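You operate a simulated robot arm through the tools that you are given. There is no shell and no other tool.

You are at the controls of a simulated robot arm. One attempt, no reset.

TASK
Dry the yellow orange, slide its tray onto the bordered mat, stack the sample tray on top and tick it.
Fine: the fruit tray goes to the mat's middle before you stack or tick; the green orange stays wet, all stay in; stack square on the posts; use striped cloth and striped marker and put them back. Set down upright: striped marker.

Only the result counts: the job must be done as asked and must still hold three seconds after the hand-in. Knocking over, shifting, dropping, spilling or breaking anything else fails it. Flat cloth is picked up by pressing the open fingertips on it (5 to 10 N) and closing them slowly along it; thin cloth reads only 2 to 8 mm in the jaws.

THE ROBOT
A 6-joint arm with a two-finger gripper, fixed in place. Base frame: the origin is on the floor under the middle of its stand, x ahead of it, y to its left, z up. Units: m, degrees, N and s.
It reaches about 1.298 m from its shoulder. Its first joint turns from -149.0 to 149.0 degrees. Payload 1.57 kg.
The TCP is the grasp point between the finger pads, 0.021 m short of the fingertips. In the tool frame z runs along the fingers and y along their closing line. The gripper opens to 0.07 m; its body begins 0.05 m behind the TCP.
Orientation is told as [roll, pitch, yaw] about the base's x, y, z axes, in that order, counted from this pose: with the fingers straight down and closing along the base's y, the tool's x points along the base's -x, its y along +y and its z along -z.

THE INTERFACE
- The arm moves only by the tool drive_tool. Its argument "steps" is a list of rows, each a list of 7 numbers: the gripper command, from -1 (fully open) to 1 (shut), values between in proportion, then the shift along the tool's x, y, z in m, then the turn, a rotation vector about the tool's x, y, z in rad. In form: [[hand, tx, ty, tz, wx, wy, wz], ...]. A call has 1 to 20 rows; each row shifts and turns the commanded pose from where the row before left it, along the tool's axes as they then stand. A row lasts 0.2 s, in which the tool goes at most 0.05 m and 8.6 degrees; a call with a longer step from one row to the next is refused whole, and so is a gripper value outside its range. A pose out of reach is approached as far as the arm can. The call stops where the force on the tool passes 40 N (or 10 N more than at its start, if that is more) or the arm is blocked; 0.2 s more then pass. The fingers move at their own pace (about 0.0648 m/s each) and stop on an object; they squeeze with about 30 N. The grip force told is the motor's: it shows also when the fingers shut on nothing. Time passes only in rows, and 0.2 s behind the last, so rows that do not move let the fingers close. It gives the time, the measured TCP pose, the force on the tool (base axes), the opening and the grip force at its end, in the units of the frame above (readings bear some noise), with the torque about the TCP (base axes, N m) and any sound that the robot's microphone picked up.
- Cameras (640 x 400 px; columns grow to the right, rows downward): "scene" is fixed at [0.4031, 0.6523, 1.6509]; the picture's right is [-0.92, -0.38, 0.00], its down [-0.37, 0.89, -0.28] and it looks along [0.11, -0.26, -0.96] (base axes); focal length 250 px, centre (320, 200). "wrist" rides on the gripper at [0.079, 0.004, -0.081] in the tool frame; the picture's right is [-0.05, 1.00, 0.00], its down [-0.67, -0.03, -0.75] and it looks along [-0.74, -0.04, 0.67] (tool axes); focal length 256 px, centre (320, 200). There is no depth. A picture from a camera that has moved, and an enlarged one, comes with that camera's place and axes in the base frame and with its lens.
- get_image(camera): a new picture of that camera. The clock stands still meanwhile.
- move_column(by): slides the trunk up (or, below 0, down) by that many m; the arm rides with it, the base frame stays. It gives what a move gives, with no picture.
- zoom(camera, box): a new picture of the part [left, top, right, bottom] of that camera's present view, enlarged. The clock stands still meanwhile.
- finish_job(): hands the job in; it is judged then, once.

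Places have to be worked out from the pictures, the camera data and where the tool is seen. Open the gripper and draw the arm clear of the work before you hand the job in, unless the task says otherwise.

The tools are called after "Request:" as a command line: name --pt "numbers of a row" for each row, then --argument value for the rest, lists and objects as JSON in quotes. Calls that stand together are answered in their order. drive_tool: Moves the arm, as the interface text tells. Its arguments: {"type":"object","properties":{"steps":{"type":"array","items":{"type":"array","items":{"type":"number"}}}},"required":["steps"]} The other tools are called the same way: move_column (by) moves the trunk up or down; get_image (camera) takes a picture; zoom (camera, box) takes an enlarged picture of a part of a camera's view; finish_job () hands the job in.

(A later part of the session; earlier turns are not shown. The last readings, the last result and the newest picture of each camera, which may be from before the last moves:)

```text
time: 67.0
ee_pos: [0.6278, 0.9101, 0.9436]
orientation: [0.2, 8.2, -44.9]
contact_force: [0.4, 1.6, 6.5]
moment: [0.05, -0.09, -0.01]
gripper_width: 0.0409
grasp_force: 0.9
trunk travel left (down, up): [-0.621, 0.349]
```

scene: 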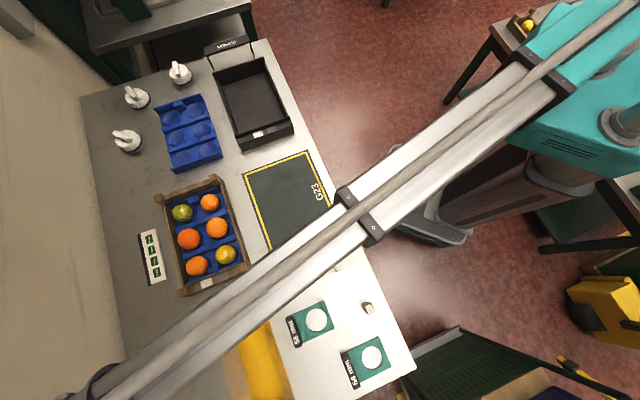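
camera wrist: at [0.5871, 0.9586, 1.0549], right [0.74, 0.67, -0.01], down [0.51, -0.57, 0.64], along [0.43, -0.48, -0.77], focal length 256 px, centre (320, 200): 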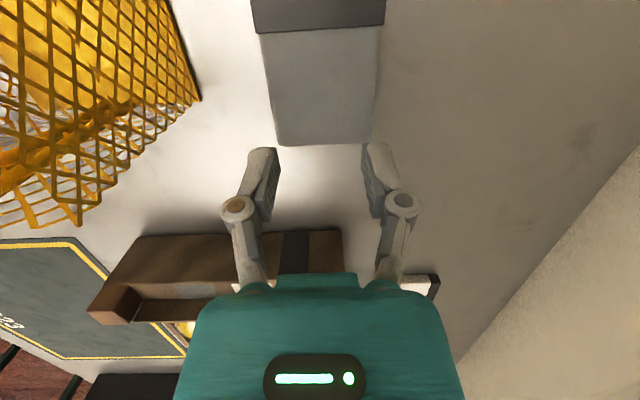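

Force is 6.5 N. I close slowly in stages, watching the force.

Request:
drive_tool --pt "-0.1 0 0 0 0 0 0" --pt "-0.05 0 0 0 0 0 0" --pt "0 0 0 0 0 0 0" --pt "0.05 0 0 0 0 0 0" --pt "0.1 0 0 0 0 0 0" --pt "0.15 0 0 0 0 0 0" --pt "0.2 0 0 0 0 0 0" --pt "0.25 0 0 0 0 0 0"

Request:
get_image --camera "wrist"

```text
time: 68.8
ee_pos: [0.628, 0.9095, 0.9439]
orientation: [0.3, 8.2, -45.1]
contact_force: [-1.6, -2.9, 18.0]
moment: [-0.26, 0.12, 0.06]
gripper_width: 0.0281
grasp_force: 1.4
trunk travel left (down, up): [-0.621, 0.349]
```

```text
taken
camera wrist: at [0.5828, 0.9602, 1.0355], right [0.74, 0.67, 0.0], down [0.51, -0.57, 0.64], along [0.43, -0.48, -0.77], focal length 256 px, centre (320, 200)
```

wrist: 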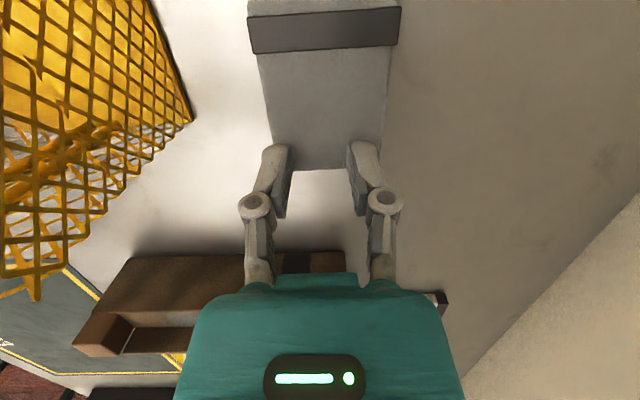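

As the fingers close the tips press harder (18 N), so I ease up 1.5 mm and continue.

Request:
move_column --by 0.0015

Request:
drive_tool --pt "0.29 0 0 0 0 0 0" --pt "0.33 0 0 0 0 0 0" --pt "0.37 0 0 0 0 0 0" --pt "0.41 0 0 0 0 0 0" --pt "0.45 0 0 0 0 0 0"

```text
time: 69.3
ee_pos: [0.6268, 0.91, 0.9443]
orientation: [0.3, 8.1, -45.0]
contact_force: [-1.1, -1.9, 10.5]
moment: [-0.15, 0.08, 0.02]
gripper_width: 0.0269
grasp_force: 0.2
trunk travel left (down, up): [-0.623, 0.347]
```

```text
time: 70.5
ee_pos: [0.6284, 0.9105, 0.9436]
orientation: [0.2, 8.0, -45.0]
contact_force: [-0.7, -1.6, 11.9]
moment: [-0.07, 0.02, 0.05]
gripper_width: 0.0203
grasp_force: 0.3
trunk travel left (down, up): [-0.623, 0.347]
```

Now 11.9 N; I ease another millimetre and close the rest slowly.

Request:
move_column --by 0.001

Request:
drive_tool --pt "0.49 0 0 0 0 0 0" --pt "0.53 0 0 0 0 0 0" --pt "0.57 0 0 0 0 0 0" --pt "0.61 0 0 0 0 0 0" --pt "0.65 0 0 0 0 0 0" --pt "0.69 0 0 0 0 0 0" --pt "0.73 0 0 0 0 0 0"

```text
time: 71.0
ee_pos: [0.6288, 0.9112, 0.9448]
orientation: [0.2, 8.1, -44.9]
contact_force: [0.0, -0.3, 6.8]
moment: [-0.08, 0.02, -0.01]
gripper_width: 0.0194
grasp_force: 0.1
trunk travel left (down, up): [-0.624, 0.346]
```

```text
time: 72.6
ee_pos: [0.6268, 0.9116, 0.9452]
orientation: [0.2, 8.1, -45.0]
contact_force: [-0.4, -0.9, 6.5]
moment: [-0.06, 0.01, 0.02]
gripper_width: 0.0098
grasp_force: 0.5
trunk travel left (down, up): [-0.624, 0.346]
```

Request:
drive_tool --pt "0.77 0 0 0 0 0 0" --pt "0.81 0 0 0 0 0 0" --pt "0.85 0 0 0 0 0 0" --pt "0.89 0 0 0 0 0 0" --pt "0.93 0 0 0 0 0 0" --pt "0.97 0 0 0 0 0 0" --pt "1 0 0 0 0 0 0" --pt "1 0 0 0 0 0 0" --pt "1 0 0 0 0 0 0"

Request:
get_image --camera "wrist"

```text
time: 74.6
ee_pos: [0.6278, 0.9106, 0.9454]
orientation: [0.1, 8.1, -45.0]
contact_force: [-0.4, -0.4, 1.7]
moment: [0.04, 0.0, 0.02]
gripper_width: 0.0058
grasp_force: 28.7
trunk travel left (down, up): [-0.624, 0.346]
```

```text
taken
camera wrist: at [0.5838, 0.9616, 1.0359], right [0.74, 0.67, 0.0], down [0.51, -0.57, 0.64], along [0.43, -0.48, -0.77], focal length 256 px, centre (320, 200)
```

wrist: 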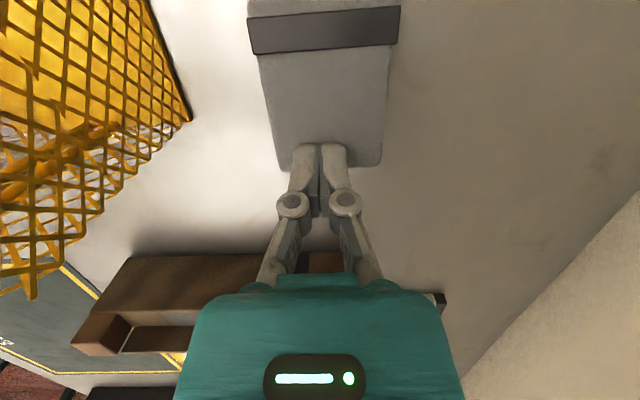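

Jaws read 5.8 mm with firm grip. I lift very gently, 5 mm first.

Request:
move_column --by 0.005

Request:
get_image --camera "wrist"

```text
time: 75.2
ee_pos: [0.6283, 0.9101, 0.948]
orientation: [0.3, 8.1, -45.0]
contact_force: [-0.5, -0.3, 0.2]
moment: [-0.01, -0.04, -0.01]
gripper_width: 0.0002
grasp_force: 28.7
trunk travel left (down, up): [-0.629, 0.341]
```

```text
taken
camera wrist: at [0.584, 0.9618, 1.0404], right [0.74, 0.67, 0.0], down [0.51, -0.57, 0.64], along [0.43, -0.48, -0.77], focal length 256 px, centre (320, 200)
```

wrist: 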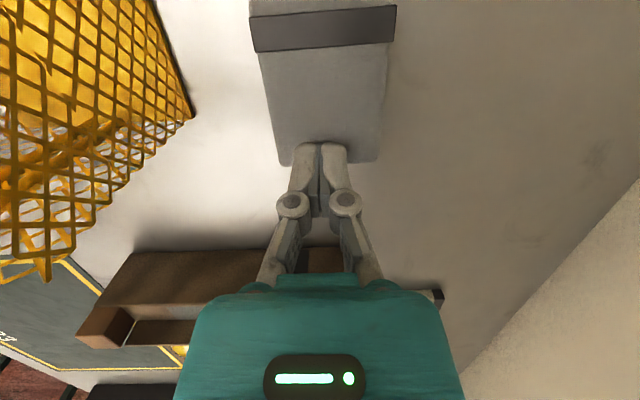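

It slipped again; the first time the press was 11.7 N at the end, this time only 1.7 N. I'll redo it keeping 5–10 N right through the final squeeze.

Request:
move_column --by 0.006

Request:
drive_tool --pt "0.143 0.003 0 0.0004 0 0 0" --pt "0.143 0 0 0 0 0 0" --pt "0.143 0 0 0 0 0 0"

Request:
move_column --by -0.009

Request:
move_column --by -0.002

```text
time: 75.7
ee_pos: [0.627, 0.9112, 0.9553]
orientation: [0.2, 8.0, -45.0]
contact_force: [0.2, -0.1, 0.2]
moment: [0.0, 0.01, -0.01]
gripper_width: 0.0002
grasp_force: 28.4
trunk travel left (down, up): [-0.635, 0.335]
```

```text
time: 76.5
ee_pos: [0.6258, 0.9134, 0.9557]
orientation: [0.3, 8.1, -45.0]
contact_force: [0.5, -0.7, -0.2]
moment: [-0.01, 0.03, 0.0]
gripper_width: 0.03
grasp_force: 0.1
trunk travel left (down, up): [-0.635, 0.335]
```

```text
time: 77.1
ee_pos: [0.6249, 0.9134, 0.9462]
orientation: [0.1, 8.2, -45.1]
contact_force: [-0.4, 0.7, 0.5]
moment: [0.01, -0.03, 0.0]
gripper_width: 0.03
grasp_force: 0.1
trunk travel left (down, up): [-0.626, 0.344]
```

```text
time: 77.6
ee_pos: [0.6252, 0.9127, 0.944]
orientation: [0.1, 8.1, -45.0]
contact_force: [0.9, 0.7, 3.1]
moment: [0.03, -0.04, -0.02]
gripper_width: 0.03
grasp_force: 0.1
trunk travel left (down, up): [-0.624, 0.346]
```

Request:
move_column --by -0.001

Request:
drive_tool --pt "0.18 0 0 0 0 0 0" --pt "0.22 0 0 0 0 0 0" --pt "0.26 0 0 0 0 0 0" --pt "0.3 0 0 0 0 0 0" --pt "0.34 0 0 0 0 0 0" --pt "0.38 0 0 0 0 0 0"

```text
time: 78.1
ee_pos: [0.6253, 0.913, 0.9435]
orientation: [0.3, 8.2, -45.1]
contact_force: [0.8, 1.1, 7.6]
moment: [0.04, -0.07, -0.02]
gripper_width: 0.0305
grasp_force: 0.7
trunk travel left (down, up): [-0.623, 0.347]
```

```text
time: 79.5
ee_pos: [0.6251, 0.912, 0.9453]
orientation: [0.1, 8.1, -45.0]
contact_force: [-0.7, -0.8, 11.6]
moment: [-0.1, -0.02, 0.02]
gripper_width: 0.0224
grasp_force: 0.5
trunk travel left (down, up): [-0.623, 0.347]
```

Slightly above 10 N; I ease 0.6 mm and continue closing slowly.

Request:
move_column --by 0.0006

Request:
drive_tool --pt "0.42 0 0 0 0 0 0" --pt "0.46 0 0 0 0 0 0" --pt "0.5 0 0 0 0 0 0" --pt "0.54 0 0 0 0 0 0" --pt "0.58 0 0 0 0 0 0" --pt "0.62 0 0 0 0 0 0" --pt "0.66 0 0 0 0 0 0" --pt "0.7 0 0 0 0 0 0"

```text
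time: 80.0
ee_pos: [0.6245, 0.9128, 0.9449]
orientation: [0.2, 8.1, -45.0]
contact_force: [-2.1, -2.2, 8.1]
moment: [-0.08, 0.0, -0.03]
gripper_width: 0.0223
grasp_force: 0.2
trunk travel left (down, up): [-0.623, 0.347]
```

```text
time: 81.8
ee_pos: [0.6247, 0.913, 0.9454]
orientation: [0.3, 8.2, -44.9]
contact_force: [-1.2, -1.6, 8.9]
moment: [-0.08, 0.02, 0.0]
gripper_width: 0.0104
grasp_force: 0.1
trunk travel left (down, up): [-0.623, 0.347]
```

Force 8.9 N at 10 mm opening, good. I close the remainder slowly.

Request:
drive_tool --pt "0.73 0 0 0 0 0 0" --pt "0.76 0 0 0 0 0 0" --pt "0.79 0 0 0 0 0 0" --pt "0.82 0 0 0 0 0 0" --pt "0.85 0 0 0 0 0 0" --pt "0.88 0 0 0 0 0 0"

```text
time: 83.2
ee_pos: [0.6255, 0.9137, 0.9458]
orientation: [0.1, 8.1, -45.0]
contact_force: [-0.2, -1.1, 5.5]
moment: [-0.05, -0.02, 0.04]
gripper_width: 0.0061
grasp_force: 19.3
trunk travel left (down, up): [-0.623, 0.347]
```

Jaws at 6.1 mm and 5.5 N. I press 0.6 mm more, then squeeze fully.

Request:
move_column --by -0.0006

Request:
drive_tool --pt "0.92 0 0 0 0 0 0" --pt "0.96 0 0 0 0 0 0" --pt "1 0 0 0 0 0 0" --pt "1 0 0 0 0 0 0" --pt "1 0 0 0 0 0 0" --pt "1 0 0 0 0 0 0"

Request:
move_column --by 0.003

```text
time: 83.7
ee_pos: [0.6249, 0.9128, 0.9438]
orientation: [0.2, 8.2, -45.0]
contact_force: [0.9, -0.5, 8.9]
moment: [-0.01, -0.03, 0.01]
gripper_width: 0.0059
grasp_force: 28.2
trunk travel left (down, up): [-0.623, 0.347]
```

```text
time: 85.1
ee_pos: [0.6246, 0.9126, 0.9448]
orientation: [0.1, 8.2, -44.9]
contact_force: [0.4, 0.8, 9.2]
moment: [-0.03, -0.02, -0.02]
gripper_width: 0.0061
grasp_force: 28.9
trunk travel left (down, up): [-0.623, 0.347]
```

```text
time: 85.7
ee_pos: [0.6259, 0.9127, 0.946]
orientation: [0.1, 8.2, -44.9]
contact_force: [-0.2, -0.2, -0.5]
moment: [-0.01, 0.01, -0.01]
gripper_width: 0.0
grasp_force: 28.1
trunk travel left (down, up): [-0.626, 0.344]
```

It slipped again – only a shallow ridge gets pinched. The cloth is a ~2 cm thick, 56 mm wide folded pad, so gripping it by its two long sides (jaws open 70 mm) looks better. I rise, open fully, tilt back to 20° and re-measure the pad.

Request:
move_column --by 0.05

Request:
drive_tool --pt "-1 0 0 0 0 0.105 0" --pt "-1 0 0 0 0 0.105 0" --pt "-1 0 0 0 0 0 0" --pt "-1 0 0 0 0 0 0"

Request:
get_image --camera "wrist"

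Request:
zoom --camera "wrist" --box '[220, 10, 420, 135]'

```text
time: 86.6
ee_pos: [0.6254, 0.9136, 0.997]
orientation: [0.2, 8.1, -45.1]
contact_force: [0.5, 0.0, 0.0]
moment: [0.03, 0.0, -0.02]
gripper_width: 0.0001
grasp_force: 28.5
trunk travel left (down, up): [-0.676, 0.294]
```

```text
time: 87.6
ee_pos: [0.6255, 0.9142, 1.0057]
orientation: [0.1, 20.2, -44.9]
contact_force: [0.4, 0.0, -0.3]
moment: [0.0, 0.0, 0.01]
gripper_width: 0.0699
grasp_force: 0.0
out of reach, approached as far as the arm can: row 1, 2
trunk travel left (down, up): [-0.676, 0.294]
```

```text
taken
camera wrist: at [0.5959, 0.9488, 1.1091], right [0.74, 0.67, -0.02], down [0.6, -0.65, 0.47], along [0.3, -0.36, -0.88], focal length 256 px, centre (320, 200)
```

wrist: 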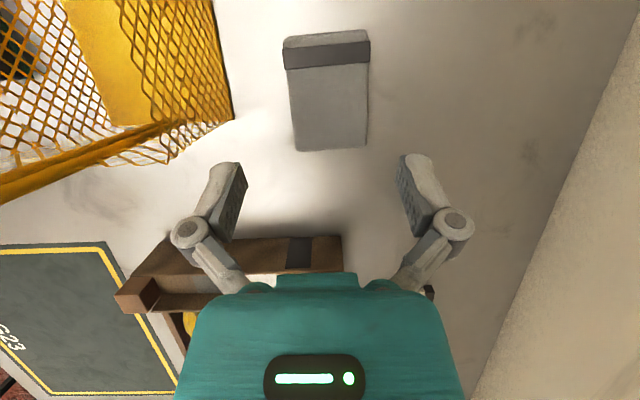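

```text
3.20 times, centred on (320, 72) of wrist
camera zoom: at [0.5959, 0.9488, 1.1091], right [0.74, 0.67, -0.02], down [0.6, -0.65, 0.47], along [0.3, -0.36, -0.88], focal length 819 px, centre (320, 608)
```

zoom: 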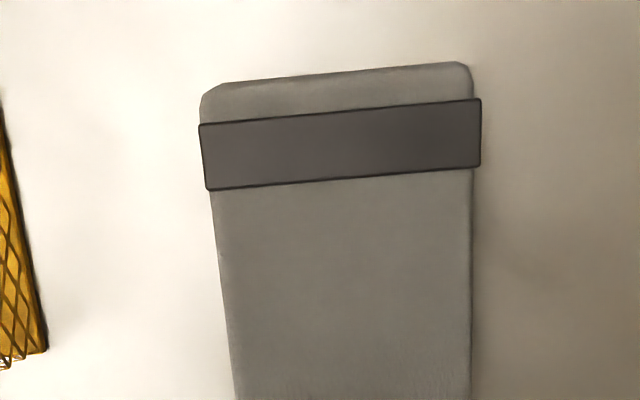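

The pad spans c≈1.067–1.121, l≈−0.265…−0.193 with a band wrapped round it, so it is a gripable block. I centre the open jaws over its width and lower the fingers to its sides.

Request:
drive_tool --pt "-1 0.0085 0.0054 0.0031 0 0 0" --pt "-1 0 0 0 0 0 0"

Request:
move_column --by -0.045

Request:
get_image --camera "wrist"

```text
time: 88.2
ee_pos: [0.6241, 0.9238, 1.0064]
orientation: [0.1, 20.2, -45.0]
contact_force: [0.3, -0.1, -0.3]
moment: [0.01, 0.0, 0.0]
gripper_width: 0.0699
grasp_force: 0.1
trunk travel left (down, up): [-0.676, 0.294]
```

```text
time: 89.0
ee_pos: [0.6222, 0.9246, 0.9614]
orientation: [0.2, 20.2, -44.9]
contact_force: [-0.6, -0.4, 0.5]
moment: [0.02, -0.03, 0.0]
gripper_width: 0.0703
grasp_force: 0.0
trunk travel left (down, up): [-0.631, 0.339]
```

```text
taken
camera wrist: at [0.5928, 0.9591, 1.0643], right [0.74, 0.67, -0.02], down [0.6, -0.65, 0.47], along [0.3, -0.36, -0.88], focal length 256 px, centre (320, 200)
```

wrist: 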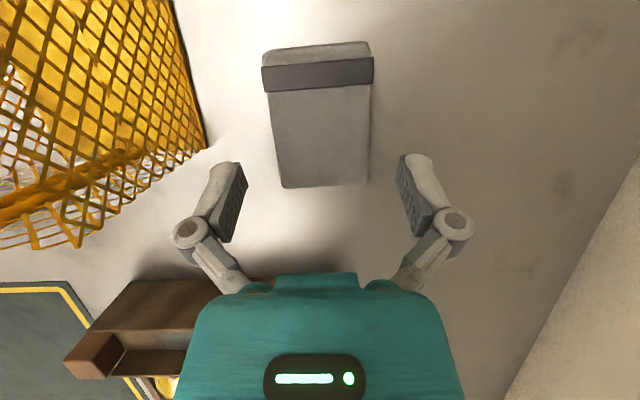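

Centred well. I lower the rest in two steps, watching for contact.

Request:
move_column --by -0.02

Request:
move_column --by -0.006

Request:
get_image --camera "wrist"

Request:
zoom --camera "scene" --box '[120, 300, 280, 400]'

```text
time: 89.7
ee_pos: [0.6217, 0.9237, 0.9403]
orientation: [0.1, 20.2, -44.9]
contact_force: [0.2, 0.5, 1.0]
moment: [-0.01, 0.01, 0.0]
gripper_width: 0.0697
grasp_force: 0.1
trunk travel left (down, up): [-0.611, 0.359]
```

```text
time: 90.3
ee_pos: [0.6228, 0.9233, 0.9343]
orientation: [0.1, 20.1, -44.9]
contact_force: [-0.7, -0.4, 0.7]
moment: [0.02, -0.02, 0.02]
gripper_width: 0.0701
grasp_force: 0.1
trunk travel left (down, up): [-0.605, 0.365]
```

```text
taken
camera wrist: at [0.5929, 0.9591, 1.0382], right [0.74, 0.67, -0.02], down [0.6, -0.65, 0.47], along [0.3, -0.36, -0.88], focal length 256 px, centre (320, 200)
```

wrist: 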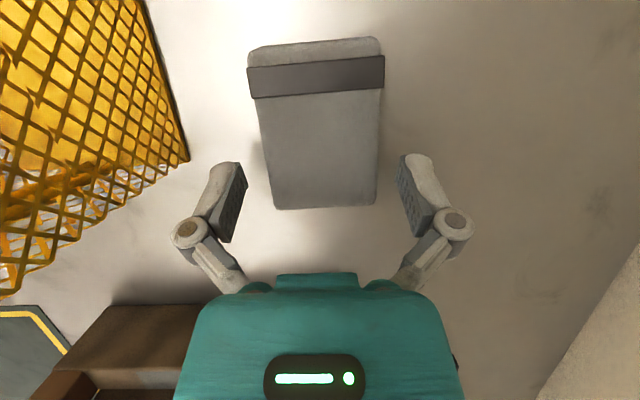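

```text
4.00 times, centred on (200, 350) of scene
camera zoom: at [0.4031, 0.6523, 1.6509], right [-0.92, -0.38, 0.0], down [-0.37, 0.89, -0.28], along [0.11, -0.26, -0.96], focal length 1000 px, centre (800, -400)
```

zoom: 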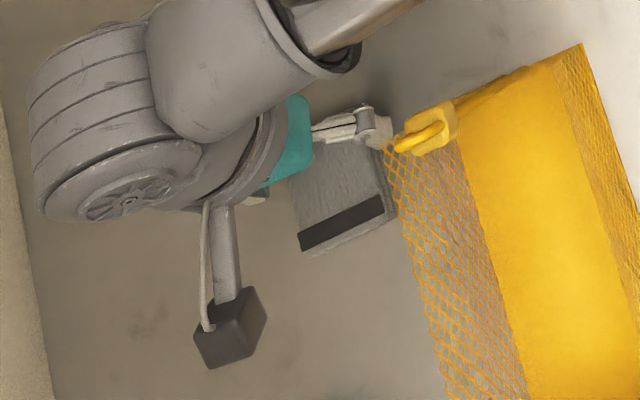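

Fingers straddle the pad with no contact. I close slowly onto its sides.

Request:
drive_tool --pt "-0.9 0 0 0 0 0 0" --pt "-0.8 0 0 0 0 0 0" --pt "-0.7 0 0 0 0 0 0" --pt "-0.6 0 0 0 0 0 0" --pt "-0.5 0 0 0 0 0 0" --pt "-0.45 0 0 0 0 0 0"

Request:
get_image --camera "wrist"

```text
time: 91.7
ee_pos: [0.6234, 0.9236, 0.9349]
orientation: [0.2, 20.2, -44.9]
contact_force: [0.7, 0.8, 1.7]
moment: [0.05, -0.06, 0.01]
gripper_width: 0.0551
grasp_force: 30.3
trunk travel left (down, up): [-0.605, 0.365]
```

```text
taken
camera wrist: at [0.593, 0.959, 1.0384], right [0.74, 0.67, -0.02], down [0.6, -0.65, 0.47], along [0.3, -0.36, -0.88], focal length 256 px, centre (320, 200)
```

wrist: 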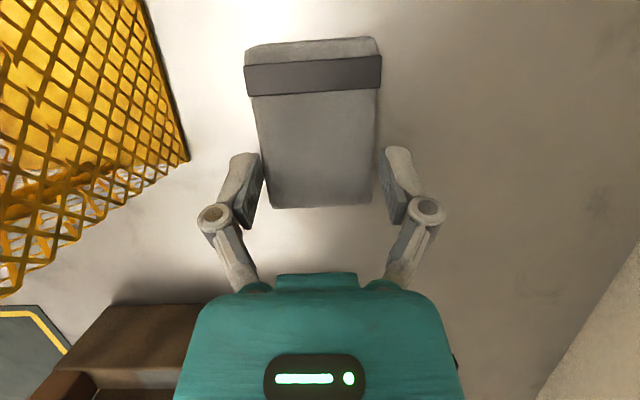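

The jaws hold the pad at 55 mm with 30 N. I note this pose (0.623, 0.9237, 0.9346, trunk −0.605) for the return and lift.

Request:
drive_tool --pt "-0.2 0 0 0 0 0 0" --pt "0 0 0 0 0 0 0"

Request:
move_column --by 0.02

Request:
get_image --camera "wrist"

```text
time: 92.3
ee_pos: [0.6216, 0.9223, 0.9355]
orientation: [0.3, 20.2, -45.0]
contact_force: [1.0, 1.7, 2.9]
moment: [0.04, -0.01, 0.03]
gripper_width: 0.0551
grasp_force: 29.5
trunk travel left (down, up): [-0.605, 0.365]
```

```text
time: 92.9
ee_pos: [0.6223, 0.9227, 0.9542]
orientation: [0.2, 20.2, -45.0]
contact_force: [0.8, -0.1, 0.4]
moment: [-0.01, -0.02, -0.02]
gripper_width: 0.055
grasp_force: 30.1
trunk travel left (down, up): [-0.625, 0.345]
```

```text
taken
camera wrist: at [0.593, 0.9594, 1.058], right [0.74, 0.67, -0.02], down [0.6, -0.65, 0.47], along [0.3, -0.36, -0.88], focal length 256 px, centre (320, 200)
```

wrist: 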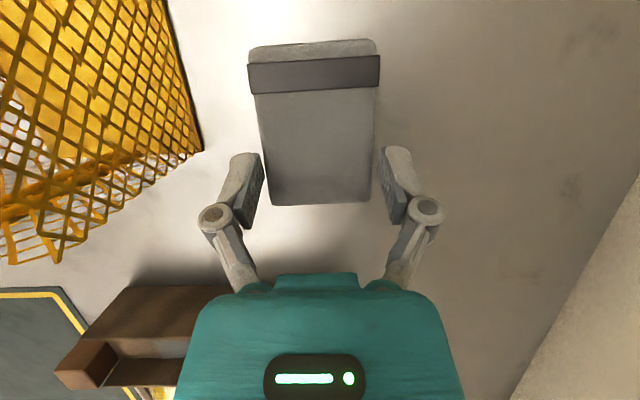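

The pad is held and lifted. I raise to clear the crate and move over the yellow orange (≈(0.666, 0.707), top ≈0.966).

Request:
move_column --by 0.106

Request:
drive_tool --pt "0 -0.0313 -0.0204 -0.0115 0 0 0" --pt "0 -0.0313 -0.0204 -0.0115 0 0 0" --pt "0 -0.0313 -0.0204 -0.0115 0 0 0" --pt "0 -0.0313 -0.0204 -0.0115 0 0 0" --pt "0 -0.0313 -0.0204 -0.0115 0 0 0" --pt "0 -0.0313 -0.0204 -0.0115 0 0 0"

Request:
get_image --camera "wrist"

Request:
get_image --camera "scene"

```text
time: 94.3
ee_pos: [0.6239, 0.9232, 1.0607]
orientation: [0.1, 20.2, -45.0]
contact_force: [0.4, 0.3, 0.7]
moment: [0.02, 0.0, -0.02]
gripper_width: 0.0549
grasp_force: 30.1
trunk travel left (down, up): [-0.731, 0.239]
```

```text
time: 95.7
ee_pos: [0.6768, 0.6948, 1.0609]
orientation: [0.3, 20.1, -44.9]
contact_force: [-0.4, 0.1, 0.3]
moment: [-0.03, 0.0, -0.01]
gripper_width: 0.0549
grasp_force: 29.6
trunk travel left (down, up): [-0.731, 0.239]
```

```text
taken
camera wrist: at [0.6476, 0.7306, 1.1642], right [0.74, 0.67, -0.02], down [0.6, -0.65, 0.47], along [0.3, -0.36, -0.88], focal length 256 px, centre (320, 200)
```

wrist: 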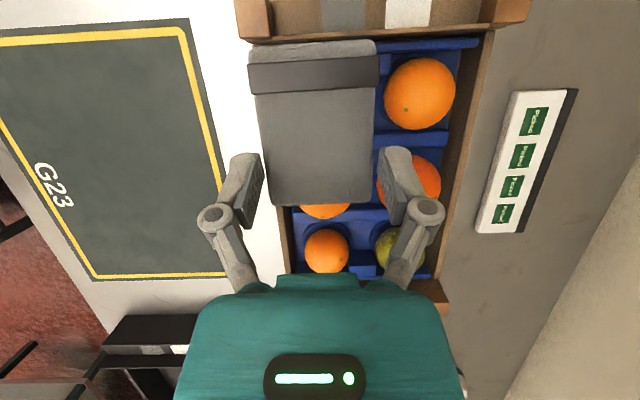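

```text
taken
```

scene: 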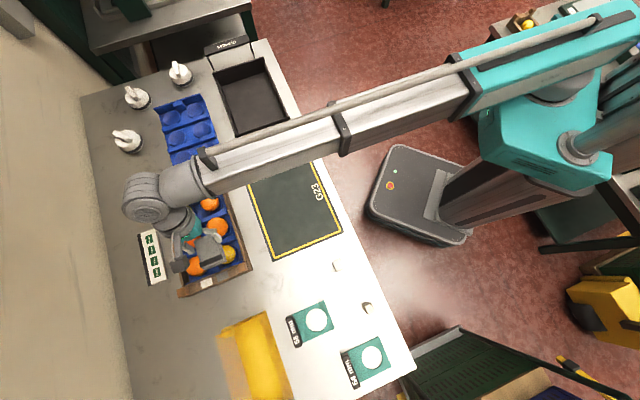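

The pad is right above the yellow orange. I lower toward contact, then in small steps.

Request:
move_column --by -0.045

Request:
zoom --camera "scene" --box '[160, 200, 270, 300]'

Request:
get_image --camera "wrist"

```text
time: 96.6
ee_pos: [0.6779, 0.6961, 1.0164]
orientation: [0.3, 20.3, -44.9]
contact_force: [-0.1, 0.0, -0.2]
moment: [0.01, -0.01, 0.03]
gripper_width: 0.0551
grasp_force: 29.9
trunk travel left (down, up): [-0.686, 0.284]
```

```text
4.00 times, centred on (215, 250) of scene
camera zoom: at [0.4031, 0.6523, 1.6509], right [-0.92, -0.38, 0.0], down [-0.37, 0.89, -0.28], along [0.11, -0.26, -0.96], focal length 1000 px, centre (740, 0)
```

zoom: 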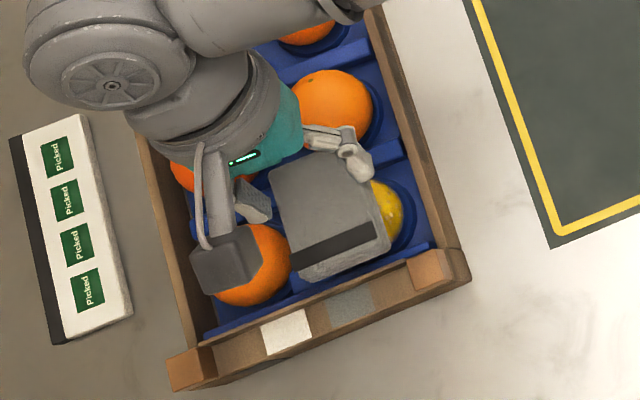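

```text
taken
camera wrist: at [0.6478, 0.7311, 1.1192], right [0.74, 0.67, -0.02], down [0.6, -0.65, 0.47], along [0.3, -0.36, -0.88], focal length 256 px, centre (320, 200)
```

wrist: 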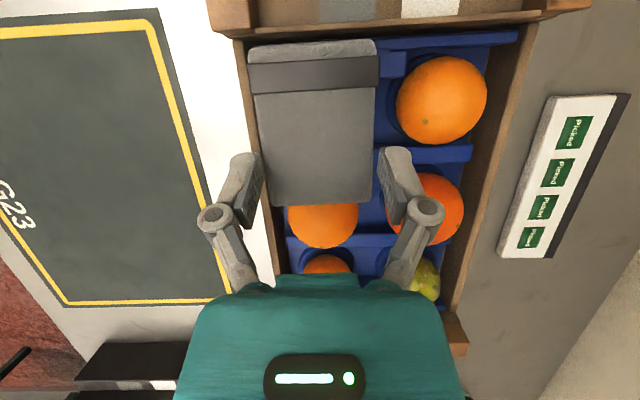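

Clear so far. I continue down in small steps until the pad touches the orange.

Request:
move_column --by -0.01

Request:
move_column --by -0.003

Request:
move_column --by -0.002

Request:
move_column --by -0.002

```text
time: 97.2
ee_pos: [0.6773, 0.6952, 1.0052]
orientation: [0.2, 20.3, -44.9]
contact_force: [0.3, -0.1, -0.1]
moment: [0.02, 0.01, -0.03]
gripper_width: 0.0546
grasp_force: 29.9
trunk travel left (down, up): [-0.676, 0.294]
```

```text
time: 97.7
ee_pos: [0.6775, 0.6964, 1.0025]
orientation: [0.2, 20.2, -44.8]
contact_force: [0.6, 0.6, -0.1]
moment: [0.0, 0.02, -0.02]
gripper_width: 0.0549
grasp_force: 29.8
trunk travel left (down, up): [-0.673, 0.297]
```

```text
time: 98.2
ee_pos: [0.6771, 0.6956, 1.0009]
orientation: [0.2, 20.2, -44.9]
contact_force: [0.0, 0.0, -1.4]
moment: [-0.01, -0.01, 0.0]
gripper_width: 0.055
grasp_force: 30.1
trunk travel left (down, up): [-0.671, 0.299]
```

```text
time: 98.7
ee_pos: [0.6781, 0.6966, 0.9985]
orientation: [0.2, 20.2, -45.0]
contact_force: [-0.6, 1.5, 3.9]
moment: [0.14, 0.05, -0.02]
gripper_width: 0.0551
grasp_force: 30.2
trunk travel left (down, up): [-0.669, 0.301]
```

Contact with the orange at 3.9 N. I rub gently back and forth across and along.

Request:
drive_tool --pt "0 0 0.006 0 0 0 0" --pt "0 0 0.006 0 0 0 0" --pt "0 0 -0.006 0 0 0 0" --pt "0 0 -0.006 0 0 0 0" --pt "0 0 -0.006 0 0 0 0" --pt "0 0 -0.006 0 0 0 0" --pt "0 0 0.006 0 0 0 0" --pt "0 0 0.006 0 0 0 0" --pt "0 -0.0056 0 -0.0021 0 0 0" --pt "0 0.0056 0 0.0021 0 0 0" --pt "0 0.0056 0 0.0021 0 0 0" --pt "0 0.0056 0 0.0021 0 0 0" --pt "0 -0.0056 0 -0.0021 0 0 0" --pt "0 -0.0056 0 -0.0021 0 0 0"

Request:
zoom --camera "scene" --box '[160, 200, 270, 300]'

```text
time: 101.7
ee_pos: [0.6781, 0.6959, 0.999]
orientation: [0.3, 20.2, -44.8]
contact_force: [-0.9, 0.0, 0.0]
moment: [0.01, 0.03, -0.01]
gripper_width: 0.055
grasp_force: 29.9
trunk travel left (down, up): [-0.669, 0.301]
```

```text
4.00 times, centred on (215, 250) of scene
camera zoom: at [0.4031, 0.6523, 1.6509], right [-0.92, -0.38, 0.0], down [-0.37, 0.89, -0.28], along [0.11, -0.26, -0.96], focal length 1000 px, centre (740, 0)
```

zoom: 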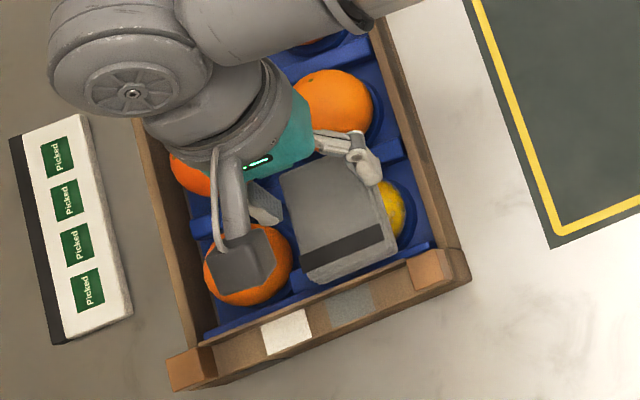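

Force dropped to zero after the rub, so the fruit settled or the pad slipped up a bit. I zoom in on the visible part of the yellow orange for drops.

Request:
zoom --camera "scene" --box '[200, 235, 250, 270]'

Request:
get_image --camera "wrist"

```text
11.43 times, centred on (225, 252) of scene
camera zoom: at [0.4031, 0.6523, 1.6509], right [-0.92, -0.38, 0.0], down [-0.37, 0.89, -0.28], along [0.11, -0.26, -0.96], focal length 2857 px, centre (1406, -400)
```

zoom: 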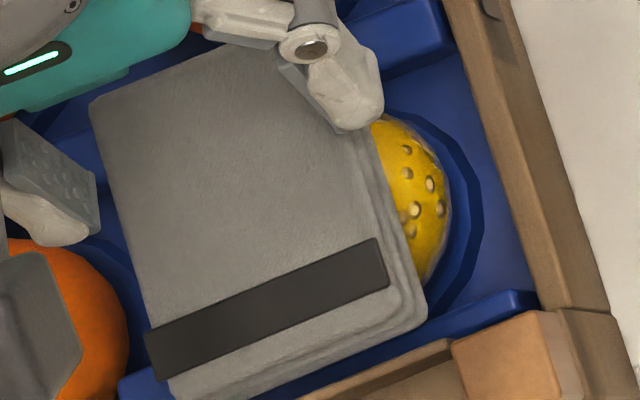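

```text
taken
camera wrist: at [0.6482, 0.7318, 1.1021], right [0.74, 0.67, -0.02], down [0.6, -0.65, 0.47], along [0.3, -0.36, -0.88], focal length 256 px, centre (320, 200)
```

wrist: 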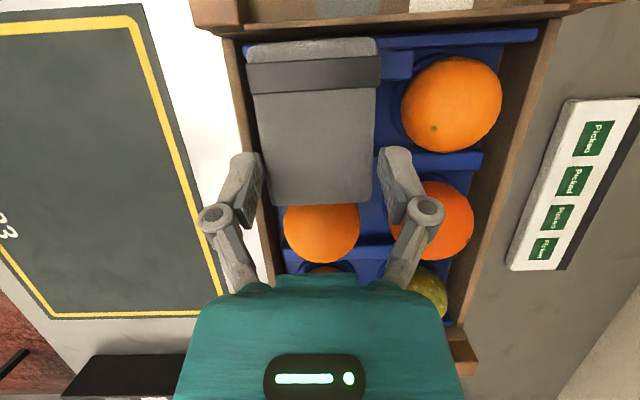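

Drops are still visible on the uncovered side. I press to ~6 N again and rub more before checking the top.

Request:
move_column --by -0.002

Request:
drive_tool --pt "0 0 0.005 0 0 0 0" --pt "0 0 0.005 0 0 0 0" --pt "0 0 -0.005 0 0 0 0" --pt "0 0 -0.005 0 0 0 0" --pt "0 0 -0.005 0 0 0 0" --pt "0 0 -0.005 0 0 0 0" --pt "0 0 0.005 0 0 0 0" --pt "0 0 0.005 0 0 0 0"

Request:
move_column --by 0.05

Request:
drive_tool --pt "0 0 0.04 0 0 0 0" --pt "0 0 0.03 0 0 0 0"

Request:
zoom --camera "scene" --box '[200, 235, 250, 270]'

Request:
get_image --camera "wrist"

```text
time: 102.3
ee_pos: [0.678, 0.6969, 0.9974]
orientation: [0.2, 20.2, -44.9]
contact_force: [-0.1, 0.7, 9.2]
moment: [0.22, 0.07, -0.07]
gripper_width: 0.0549
grasp_force: 29.8
trunk travel left (down, up): [-0.667, 0.303]
```

```text
time: 104.1
ee_pos: [0.6771, 0.6953, 0.9977]
orientation: [0.2, 20.1, -44.9]
contact_force: [-2.3, -2.1, 8.2]
moment: [-0.08, 0.28, 0.08]
gripper_width: 0.0549
grasp_force: 29.6
trunk travel left (down, up): [-0.667, 0.303]
```

```text
time: 105.0
ee_pos: [0.6794, 0.6957, 1.0471]
orientation: [0.2, 20.2, -45.1]
contact_force: [0.8, 0.5, -1.3]
moment: [0.0, -0.01, 0.0]
gripper_width: 0.0549
grasp_force: 30.1
trunk travel left (down, up): [-0.717, 0.253]
```

```text
time: 105.6
ee_pos: [0.7274, 0.7463, 1.0454]
orientation: [0.1, 20.2, -45.0]
contact_force: [0.5, 0.0, -0.7]
moment: [0.02, -0.01, 0.0]
gripper_width: 0.0549
grasp_force: 29.8
trunk travel left (down, up): [-0.717, 0.253]
```

```text
11.43 times, centred on (225, 252) of scene
camera zoom: at [0.4031, 0.6523, 1.6509], right [-0.92, -0.38, 0.0], down [-0.37, 0.89, -0.28], along [0.11, -0.26, -0.96], focal length 2857 px, centre (1406, -400)
```

zoom: 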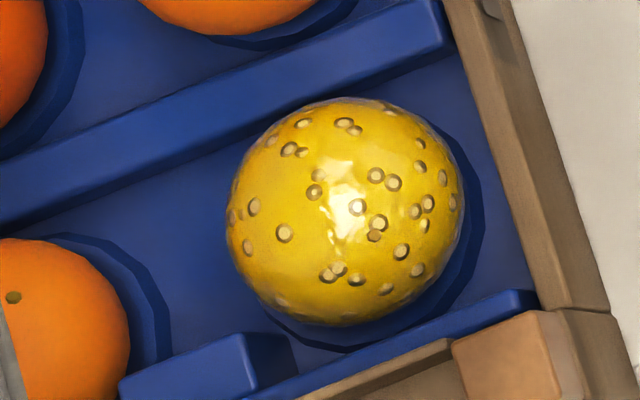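

```text
taken
camera wrist: at [0.698, 0.7826, 1.1496], right [0.74, 0.67, -0.02], down [0.6, -0.65, 0.47], along [0.3, -0.36, -0.88], focal length 256 px, centre (320, 200)
```

wrist: 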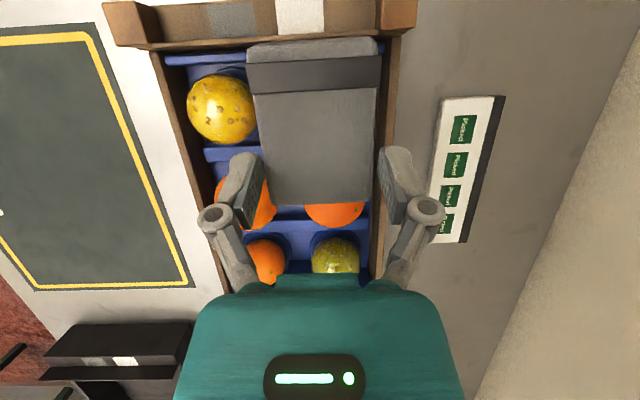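

I zoom in from the wrist on the yellow and green oranges to compare wetness now.

Request:
zoom --camera "wrist" --box '[170, 60, 290, 150]'

Request:
zoom --camera "wrist" --box '[290, 220, 390, 290]'

Request:
zoom --camera "scene" --box '[205, 235, 245, 268]'

```text
4.44 times, centred on (230, 105) of wrist
camera zoom: at [0.698, 0.7826, 1.1496], right [0.74, 0.67, -0.02], down [0.6, -0.65, 0.47], along [0.3, -0.36, -0.88], focal length 1138 px, centre (720, 622)
```

zoom: 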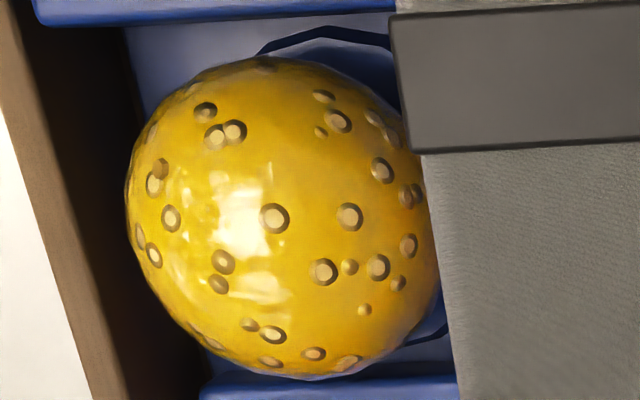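

```text
5.71 times, centred on (340, 255) of wrist
camera zoom: at [0.698, 0.7826, 1.1496], right [0.74, 0.67, -0.02], down [0.6, -0.65, 0.47], along [0.3, -0.36, -0.88], focal length 1463 px, centre (206, -114)
```

zoom: 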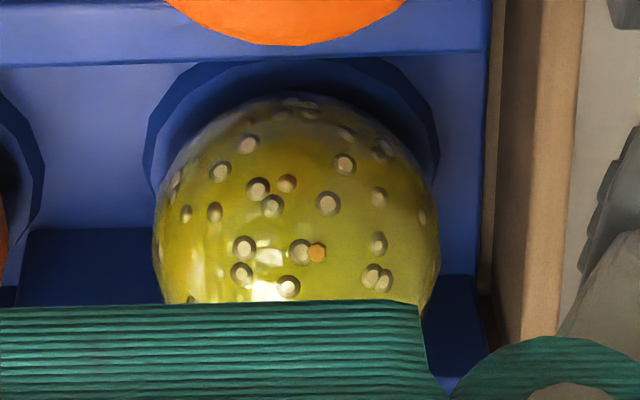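

```text
12.12 times, centred on (225, 252) of scene
camera zoom: at [0.4031, 0.6523, 1.6509], right [-0.92, -0.38, 0.0], down [-0.37, 0.89, -0.28], along [0.11, -0.26, -0.96], focal length 3030 px, centre (1472, -424)
```

zoom: 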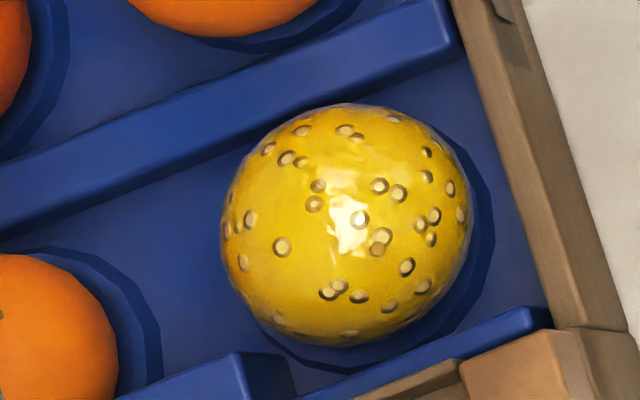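

It still looks wet, so it needs more rubbing. I go back down to ~8 N and rub with longer strokes in several directions.

Request:
drive_tool --pt "0 0 -0.035 0 0 0 0" --pt "0 0 -0.035 0 0 0 0"

Request:
move_column --by -0.047

Request:
move_column --by -0.003

```text
time: 106.2
ee_pos: [0.6759, 0.6963, 1.047]
orientation: [0.2, 20.2, -44.9]
contact_force: [0.1, 0.5, -0.7]
moment: [0.0, -0.01, -0.02]
gripper_width: 0.055
grasp_force: 29.8
trunk travel left (down, up): [-0.717, 0.253]
```

```text
time: 107.1
ee_pos: [0.6771, 0.6969, 1.0006]
orientation: [0.1, 20.2, -44.9]
contact_force: [-0.4, 0.8, -1.0]
moment: [0.0, -0.04, -0.01]
gripper_width: 0.0548
grasp_force: 29.8
trunk travel left (down, up): [-0.67, 0.3]
```

```text
time: 107.6
ee_pos: [0.677, 0.697, 0.999]
orientation: [0.2, 20.2, -44.9]
contact_force: [1.0, 1.0, 8.8]
moment: [0.17, 0.03, -0.02]
gripper_width: 0.0552
grasp_force: 30.0
trunk travel left (down, up): [-0.667, 0.303]
```

8.8 N contact. Now longer strokes.

Request:
drive_tool --pt "0 0 0.008 0 0 0 0" --pt "0 0 0.008 0 0 0 0" --pt "0 0 -0.008 0 0 0 0" --pt "0 0 -0.008 0 0 0 0" --pt "0 0 -0.008 0 0 0 0" --pt "0 0 -0.008 0 0 0 0" --pt "0 0 0.008 0 0 0 0" --pt "0 0 0.008 0 0 0 0" --pt "0 0.0075 0 0.0028 0 0 0" --pt "0 -0.0075 0 -0.0028 0 0 0" --pt "0 -0.0075 0 -0.0028 0 0 0" --pt "0 0.0075 0 0.0028 0 0 0" --pt "0 0 0.008 0 0 0 0" --pt "0 0 0.008 0 0 0 0" --pt "0 0 -0.008 0 0 0 0" --pt "0 0 -0.008 0 0 0 0" --pt "0 0 -0.008 0 0 0 0" --pt "0 0 -0.008 0 0 0 0" --pt "0 0 0.008 0 0 0 0" --pt "0 0 0.008 0 0 0 0"

Request:
zoom --camera "scene" --box '[205, 235, 245, 268]'

Request:
get_image --camera "wrist"

```text
time: 111.8
ee_pos: [0.6768, 0.6982, 0.9976]
orientation: [0.2, 20.1, -44.8]
contact_force: [-1.0, -1.2, 5.7]
moment: [0.01, 0.14, 0.03]
gripper_width: 0.055
grasp_force: 29.6
trunk travel left (down, up): [-0.667, 0.303]
```

```text
12.12 times, centred on (225, 252) of scene
camera zoom: at [0.4031, 0.6523, 1.6509], right [-0.92, -0.38, 0.0], down [-0.37, 0.89, -0.28], along [0.11, -0.26, -0.96], focal length 3030 px, centre (1472, -424)
```

zoom: 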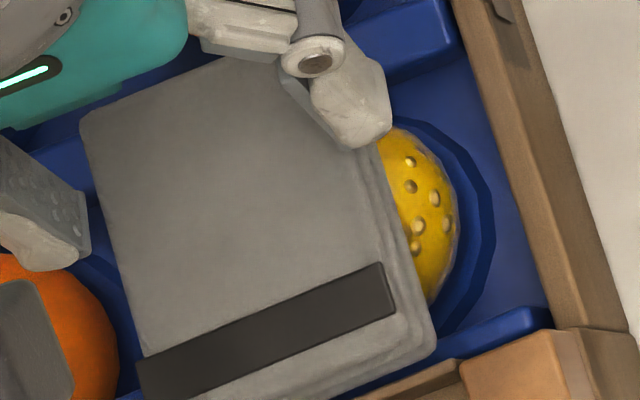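

```text
taken
camera wrist: at [0.6467, 0.7334, 1.1009], right [0.74, 0.67, -0.01], down [0.6, -0.65, 0.47], along [0.31, -0.36, -0.88], focal length 256 px, centre (320, 200)
```

wrist: 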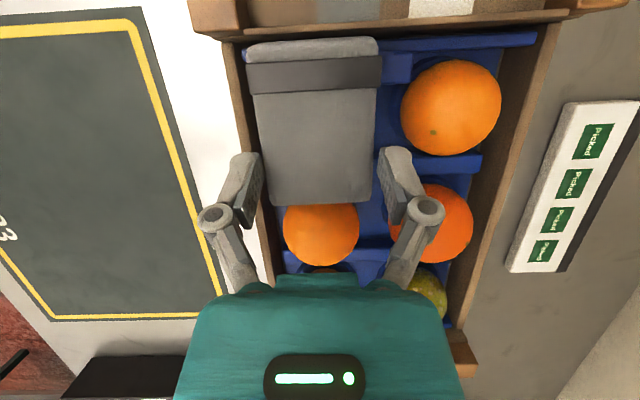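

Force still 5.7 N. Another round of strokes, then I check the top.

Request:
drive_tool --pt "0 0 0.01 0 0 0 0" --pt "0 0 -0.01 0 0 0 0" --pt "0 0 -0.01 0 0 0 0" --pt "0 0 0.01 0 0 0 0" --pt "0 0.009 0 0.0033 0 0 0" --pt "0 -0.009 0 -0.0033 0 0 0" --pt "0 -0.009 0 -0.0033 0 0 0" --pt "0 0.009 0 0.0033 0 0 0" --pt "0 0 0.01 0 0 0 0" --pt "0 0 -0.01 0 0 0 0" --pt "0 0 -0.01 0 0 0 0" --pt "0 0 0.01 0 0 0 0" --pt "0 0.009 0 0.0033 0 0 0" --pt "0 -0.009 0 -0.0033 0 0 0" --pt "0 -0.009 0 -0.0033 0 0 0" --pt "0 0.009 0 0.0033 0 0 0"

Request:
move_column --by 0.05

Request:
drive_tool --pt "0 0 0.04 0 0 0 0" --pt "0 0 0.03 0 0 0 0"

Request:
zoom --camera "scene" --box '[205, 235, 245, 268]'

Request:
zoom --camera "wrist" --box '[170, 60, 290, 150]'

```text
time: 115.2
ee_pos: [0.678, 0.6983, 0.9982]
orientation: [0.1, 20.1, -44.9]
contact_force: [1.1, -1.4, 7.2]
moment: [-0.09, -0.06, 0.0]
gripper_width: 0.0551
grasp_force: 30.1
trunk travel left (down, up): [-0.667, 0.303]
```

```text
time: 116.1
ee_pos: [0.6784, 0.6991, 1.0463]
orientation: [0.2, 20.1, -45.0]
contact_force: [0.0, -0.4, -0.5]
moment: [0.0, 0.0, -0.03]
gripper_width: 0.0548
grasp_force: 29.7
trunk travel left (down, up): [-0.717, 0.253]
```

```text
time: 116.7
ee_pos: [0.7282, 0.749, 1.0455]
orientation: [0.0, 20.1, -45.0]
contact_force: [0.1, -0.1, 0.5]
moment: [-0.06, -0.01, 0.06]
gripper_width: 0.0547
grasp_force: 29.6
trunk travel left (down, up): [-0.717, 0.253]
```

```text
12.12 times, centred on (225, 252) of scene
camera zoom: at [0.4031, 0.6523, 1.6509], right [-0.92, -0.38, 0.0], down [-0.37, 0.89, -0.28], along [0.11, -0.26, -0.96], focal length 3030 px, centre (1472, -424)
```

zoom: 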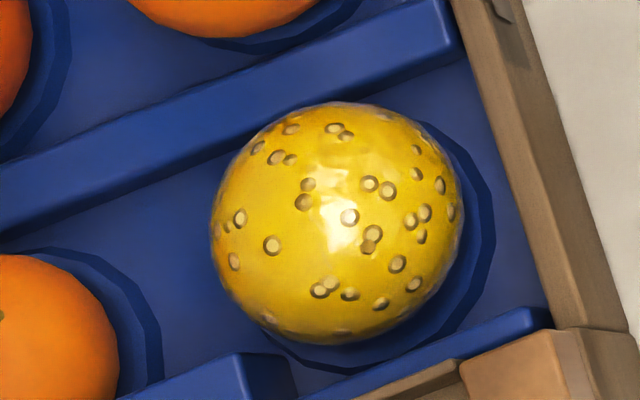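

```text
4.44 times, centred on (230, 105) of wrist
camera zoom: at [0.6986, 0.7852, 1.1495], right [0.74, 0.67, -0.02], down [0.6, -0.65, 0.47], along [0.3, -0.36, -0.88], focal length 1138 px, centre (720, 622)
```

zoom: 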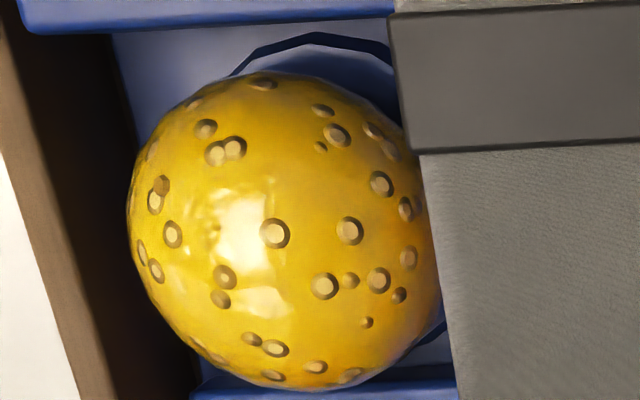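

Drops haven't changed despite long rubbing, so either more is needed or this pad isn't the drying cloth. I take high zooms of the three white objects and other items from the scene camera to re-check what they are.

Request:
zoom --camera "scene" --box '[105, 120, 150, 155]'

Request:
zoom --camera "scene" --box '[115, 80, 160, 115]'

Request:
zoom --camera "scene" --box '[160, 55, 205, 90]'

Request:
zoom --camera "scene" --box '[325, 255, 385, 320]'

Request:
zoom --camera "scene" --box '[500, 0, 640, 80]'

```text
11.43 times, centred on (128, 138) of scene
camera zoom: at [0.4031, 0.6523, 1.6509], right [-0.92, -0.38, 0.0], down [-0.37, 0.89, -0.28], along [0.11, -0.26, -0.96], focal length 2857 px, centre (2520, 914)
```

zoom: 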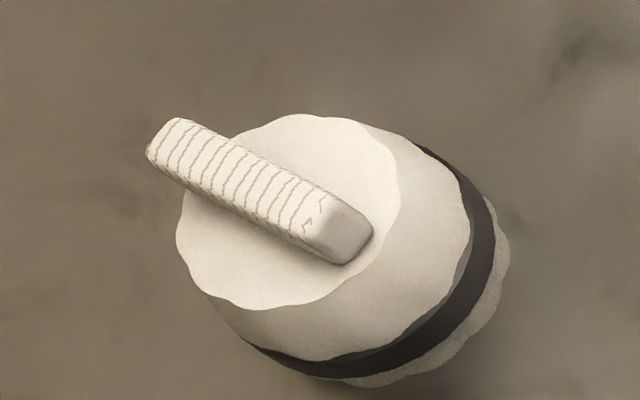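

```text
11.43 times, centred on (138, 98) of scene
camera zoom: at [0.4031, 0.6523, 1.6509], right [-0.92, -0.38, 0.0], down [-0.37, 0.89, -0.28], along [0.11, -0.26, -0.96], focal length 2857 px, centre (2406, 1371)
```

zoom: 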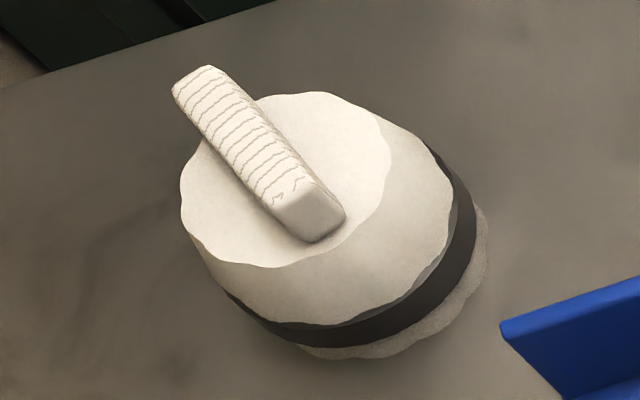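

```text
11.43 times, centred on (182, 72) of scene
camera zoom: at [0.4031, 0.6523, 1.6509], right [-0.92, -0.38, 0.0], down [-0.37, 0.89, -0.28], along [0.11, -0.26, -0.96], focal length 2857 px, centre (1891, 1657)
```

zoom: 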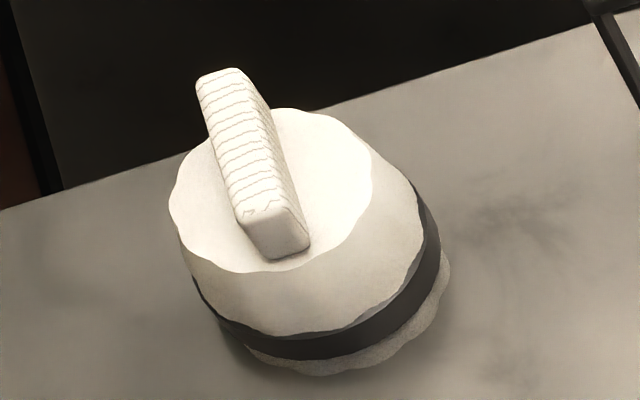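

```text
6.15 times, centred on (355, 288) of scene
camera zoom: at [0.4031, 0.6523, 1.6509], right [-0.92, -0.38, 0.0], down [-0.37, 0.89, -0.28], along [0.11, -0.26, -0.96], focal length 1538 px, centre (105, -338)
```

zoom: 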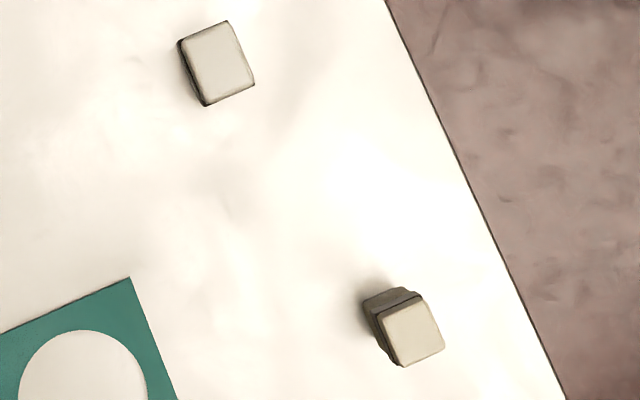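

```text
4.57 times, centred on (570, 40) of scene
camera zoom: at [0.4031, 0.6523, 1.6509], right [-0.92, -0.38, 0.0], down [-0.37, 0.89, -0.28], along [0.11, -0.26, -0.96], focal length 1143 px, centre (-823, 931)
```

zoom: 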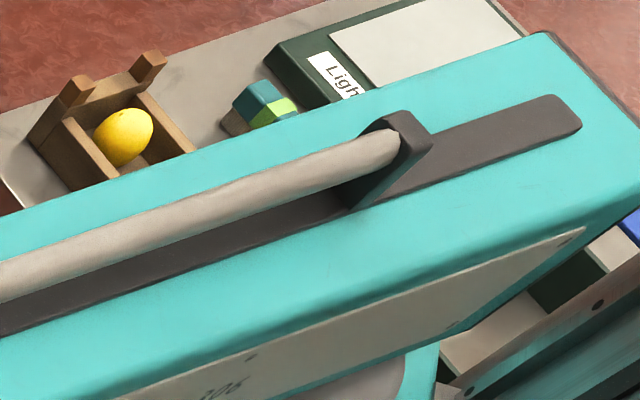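

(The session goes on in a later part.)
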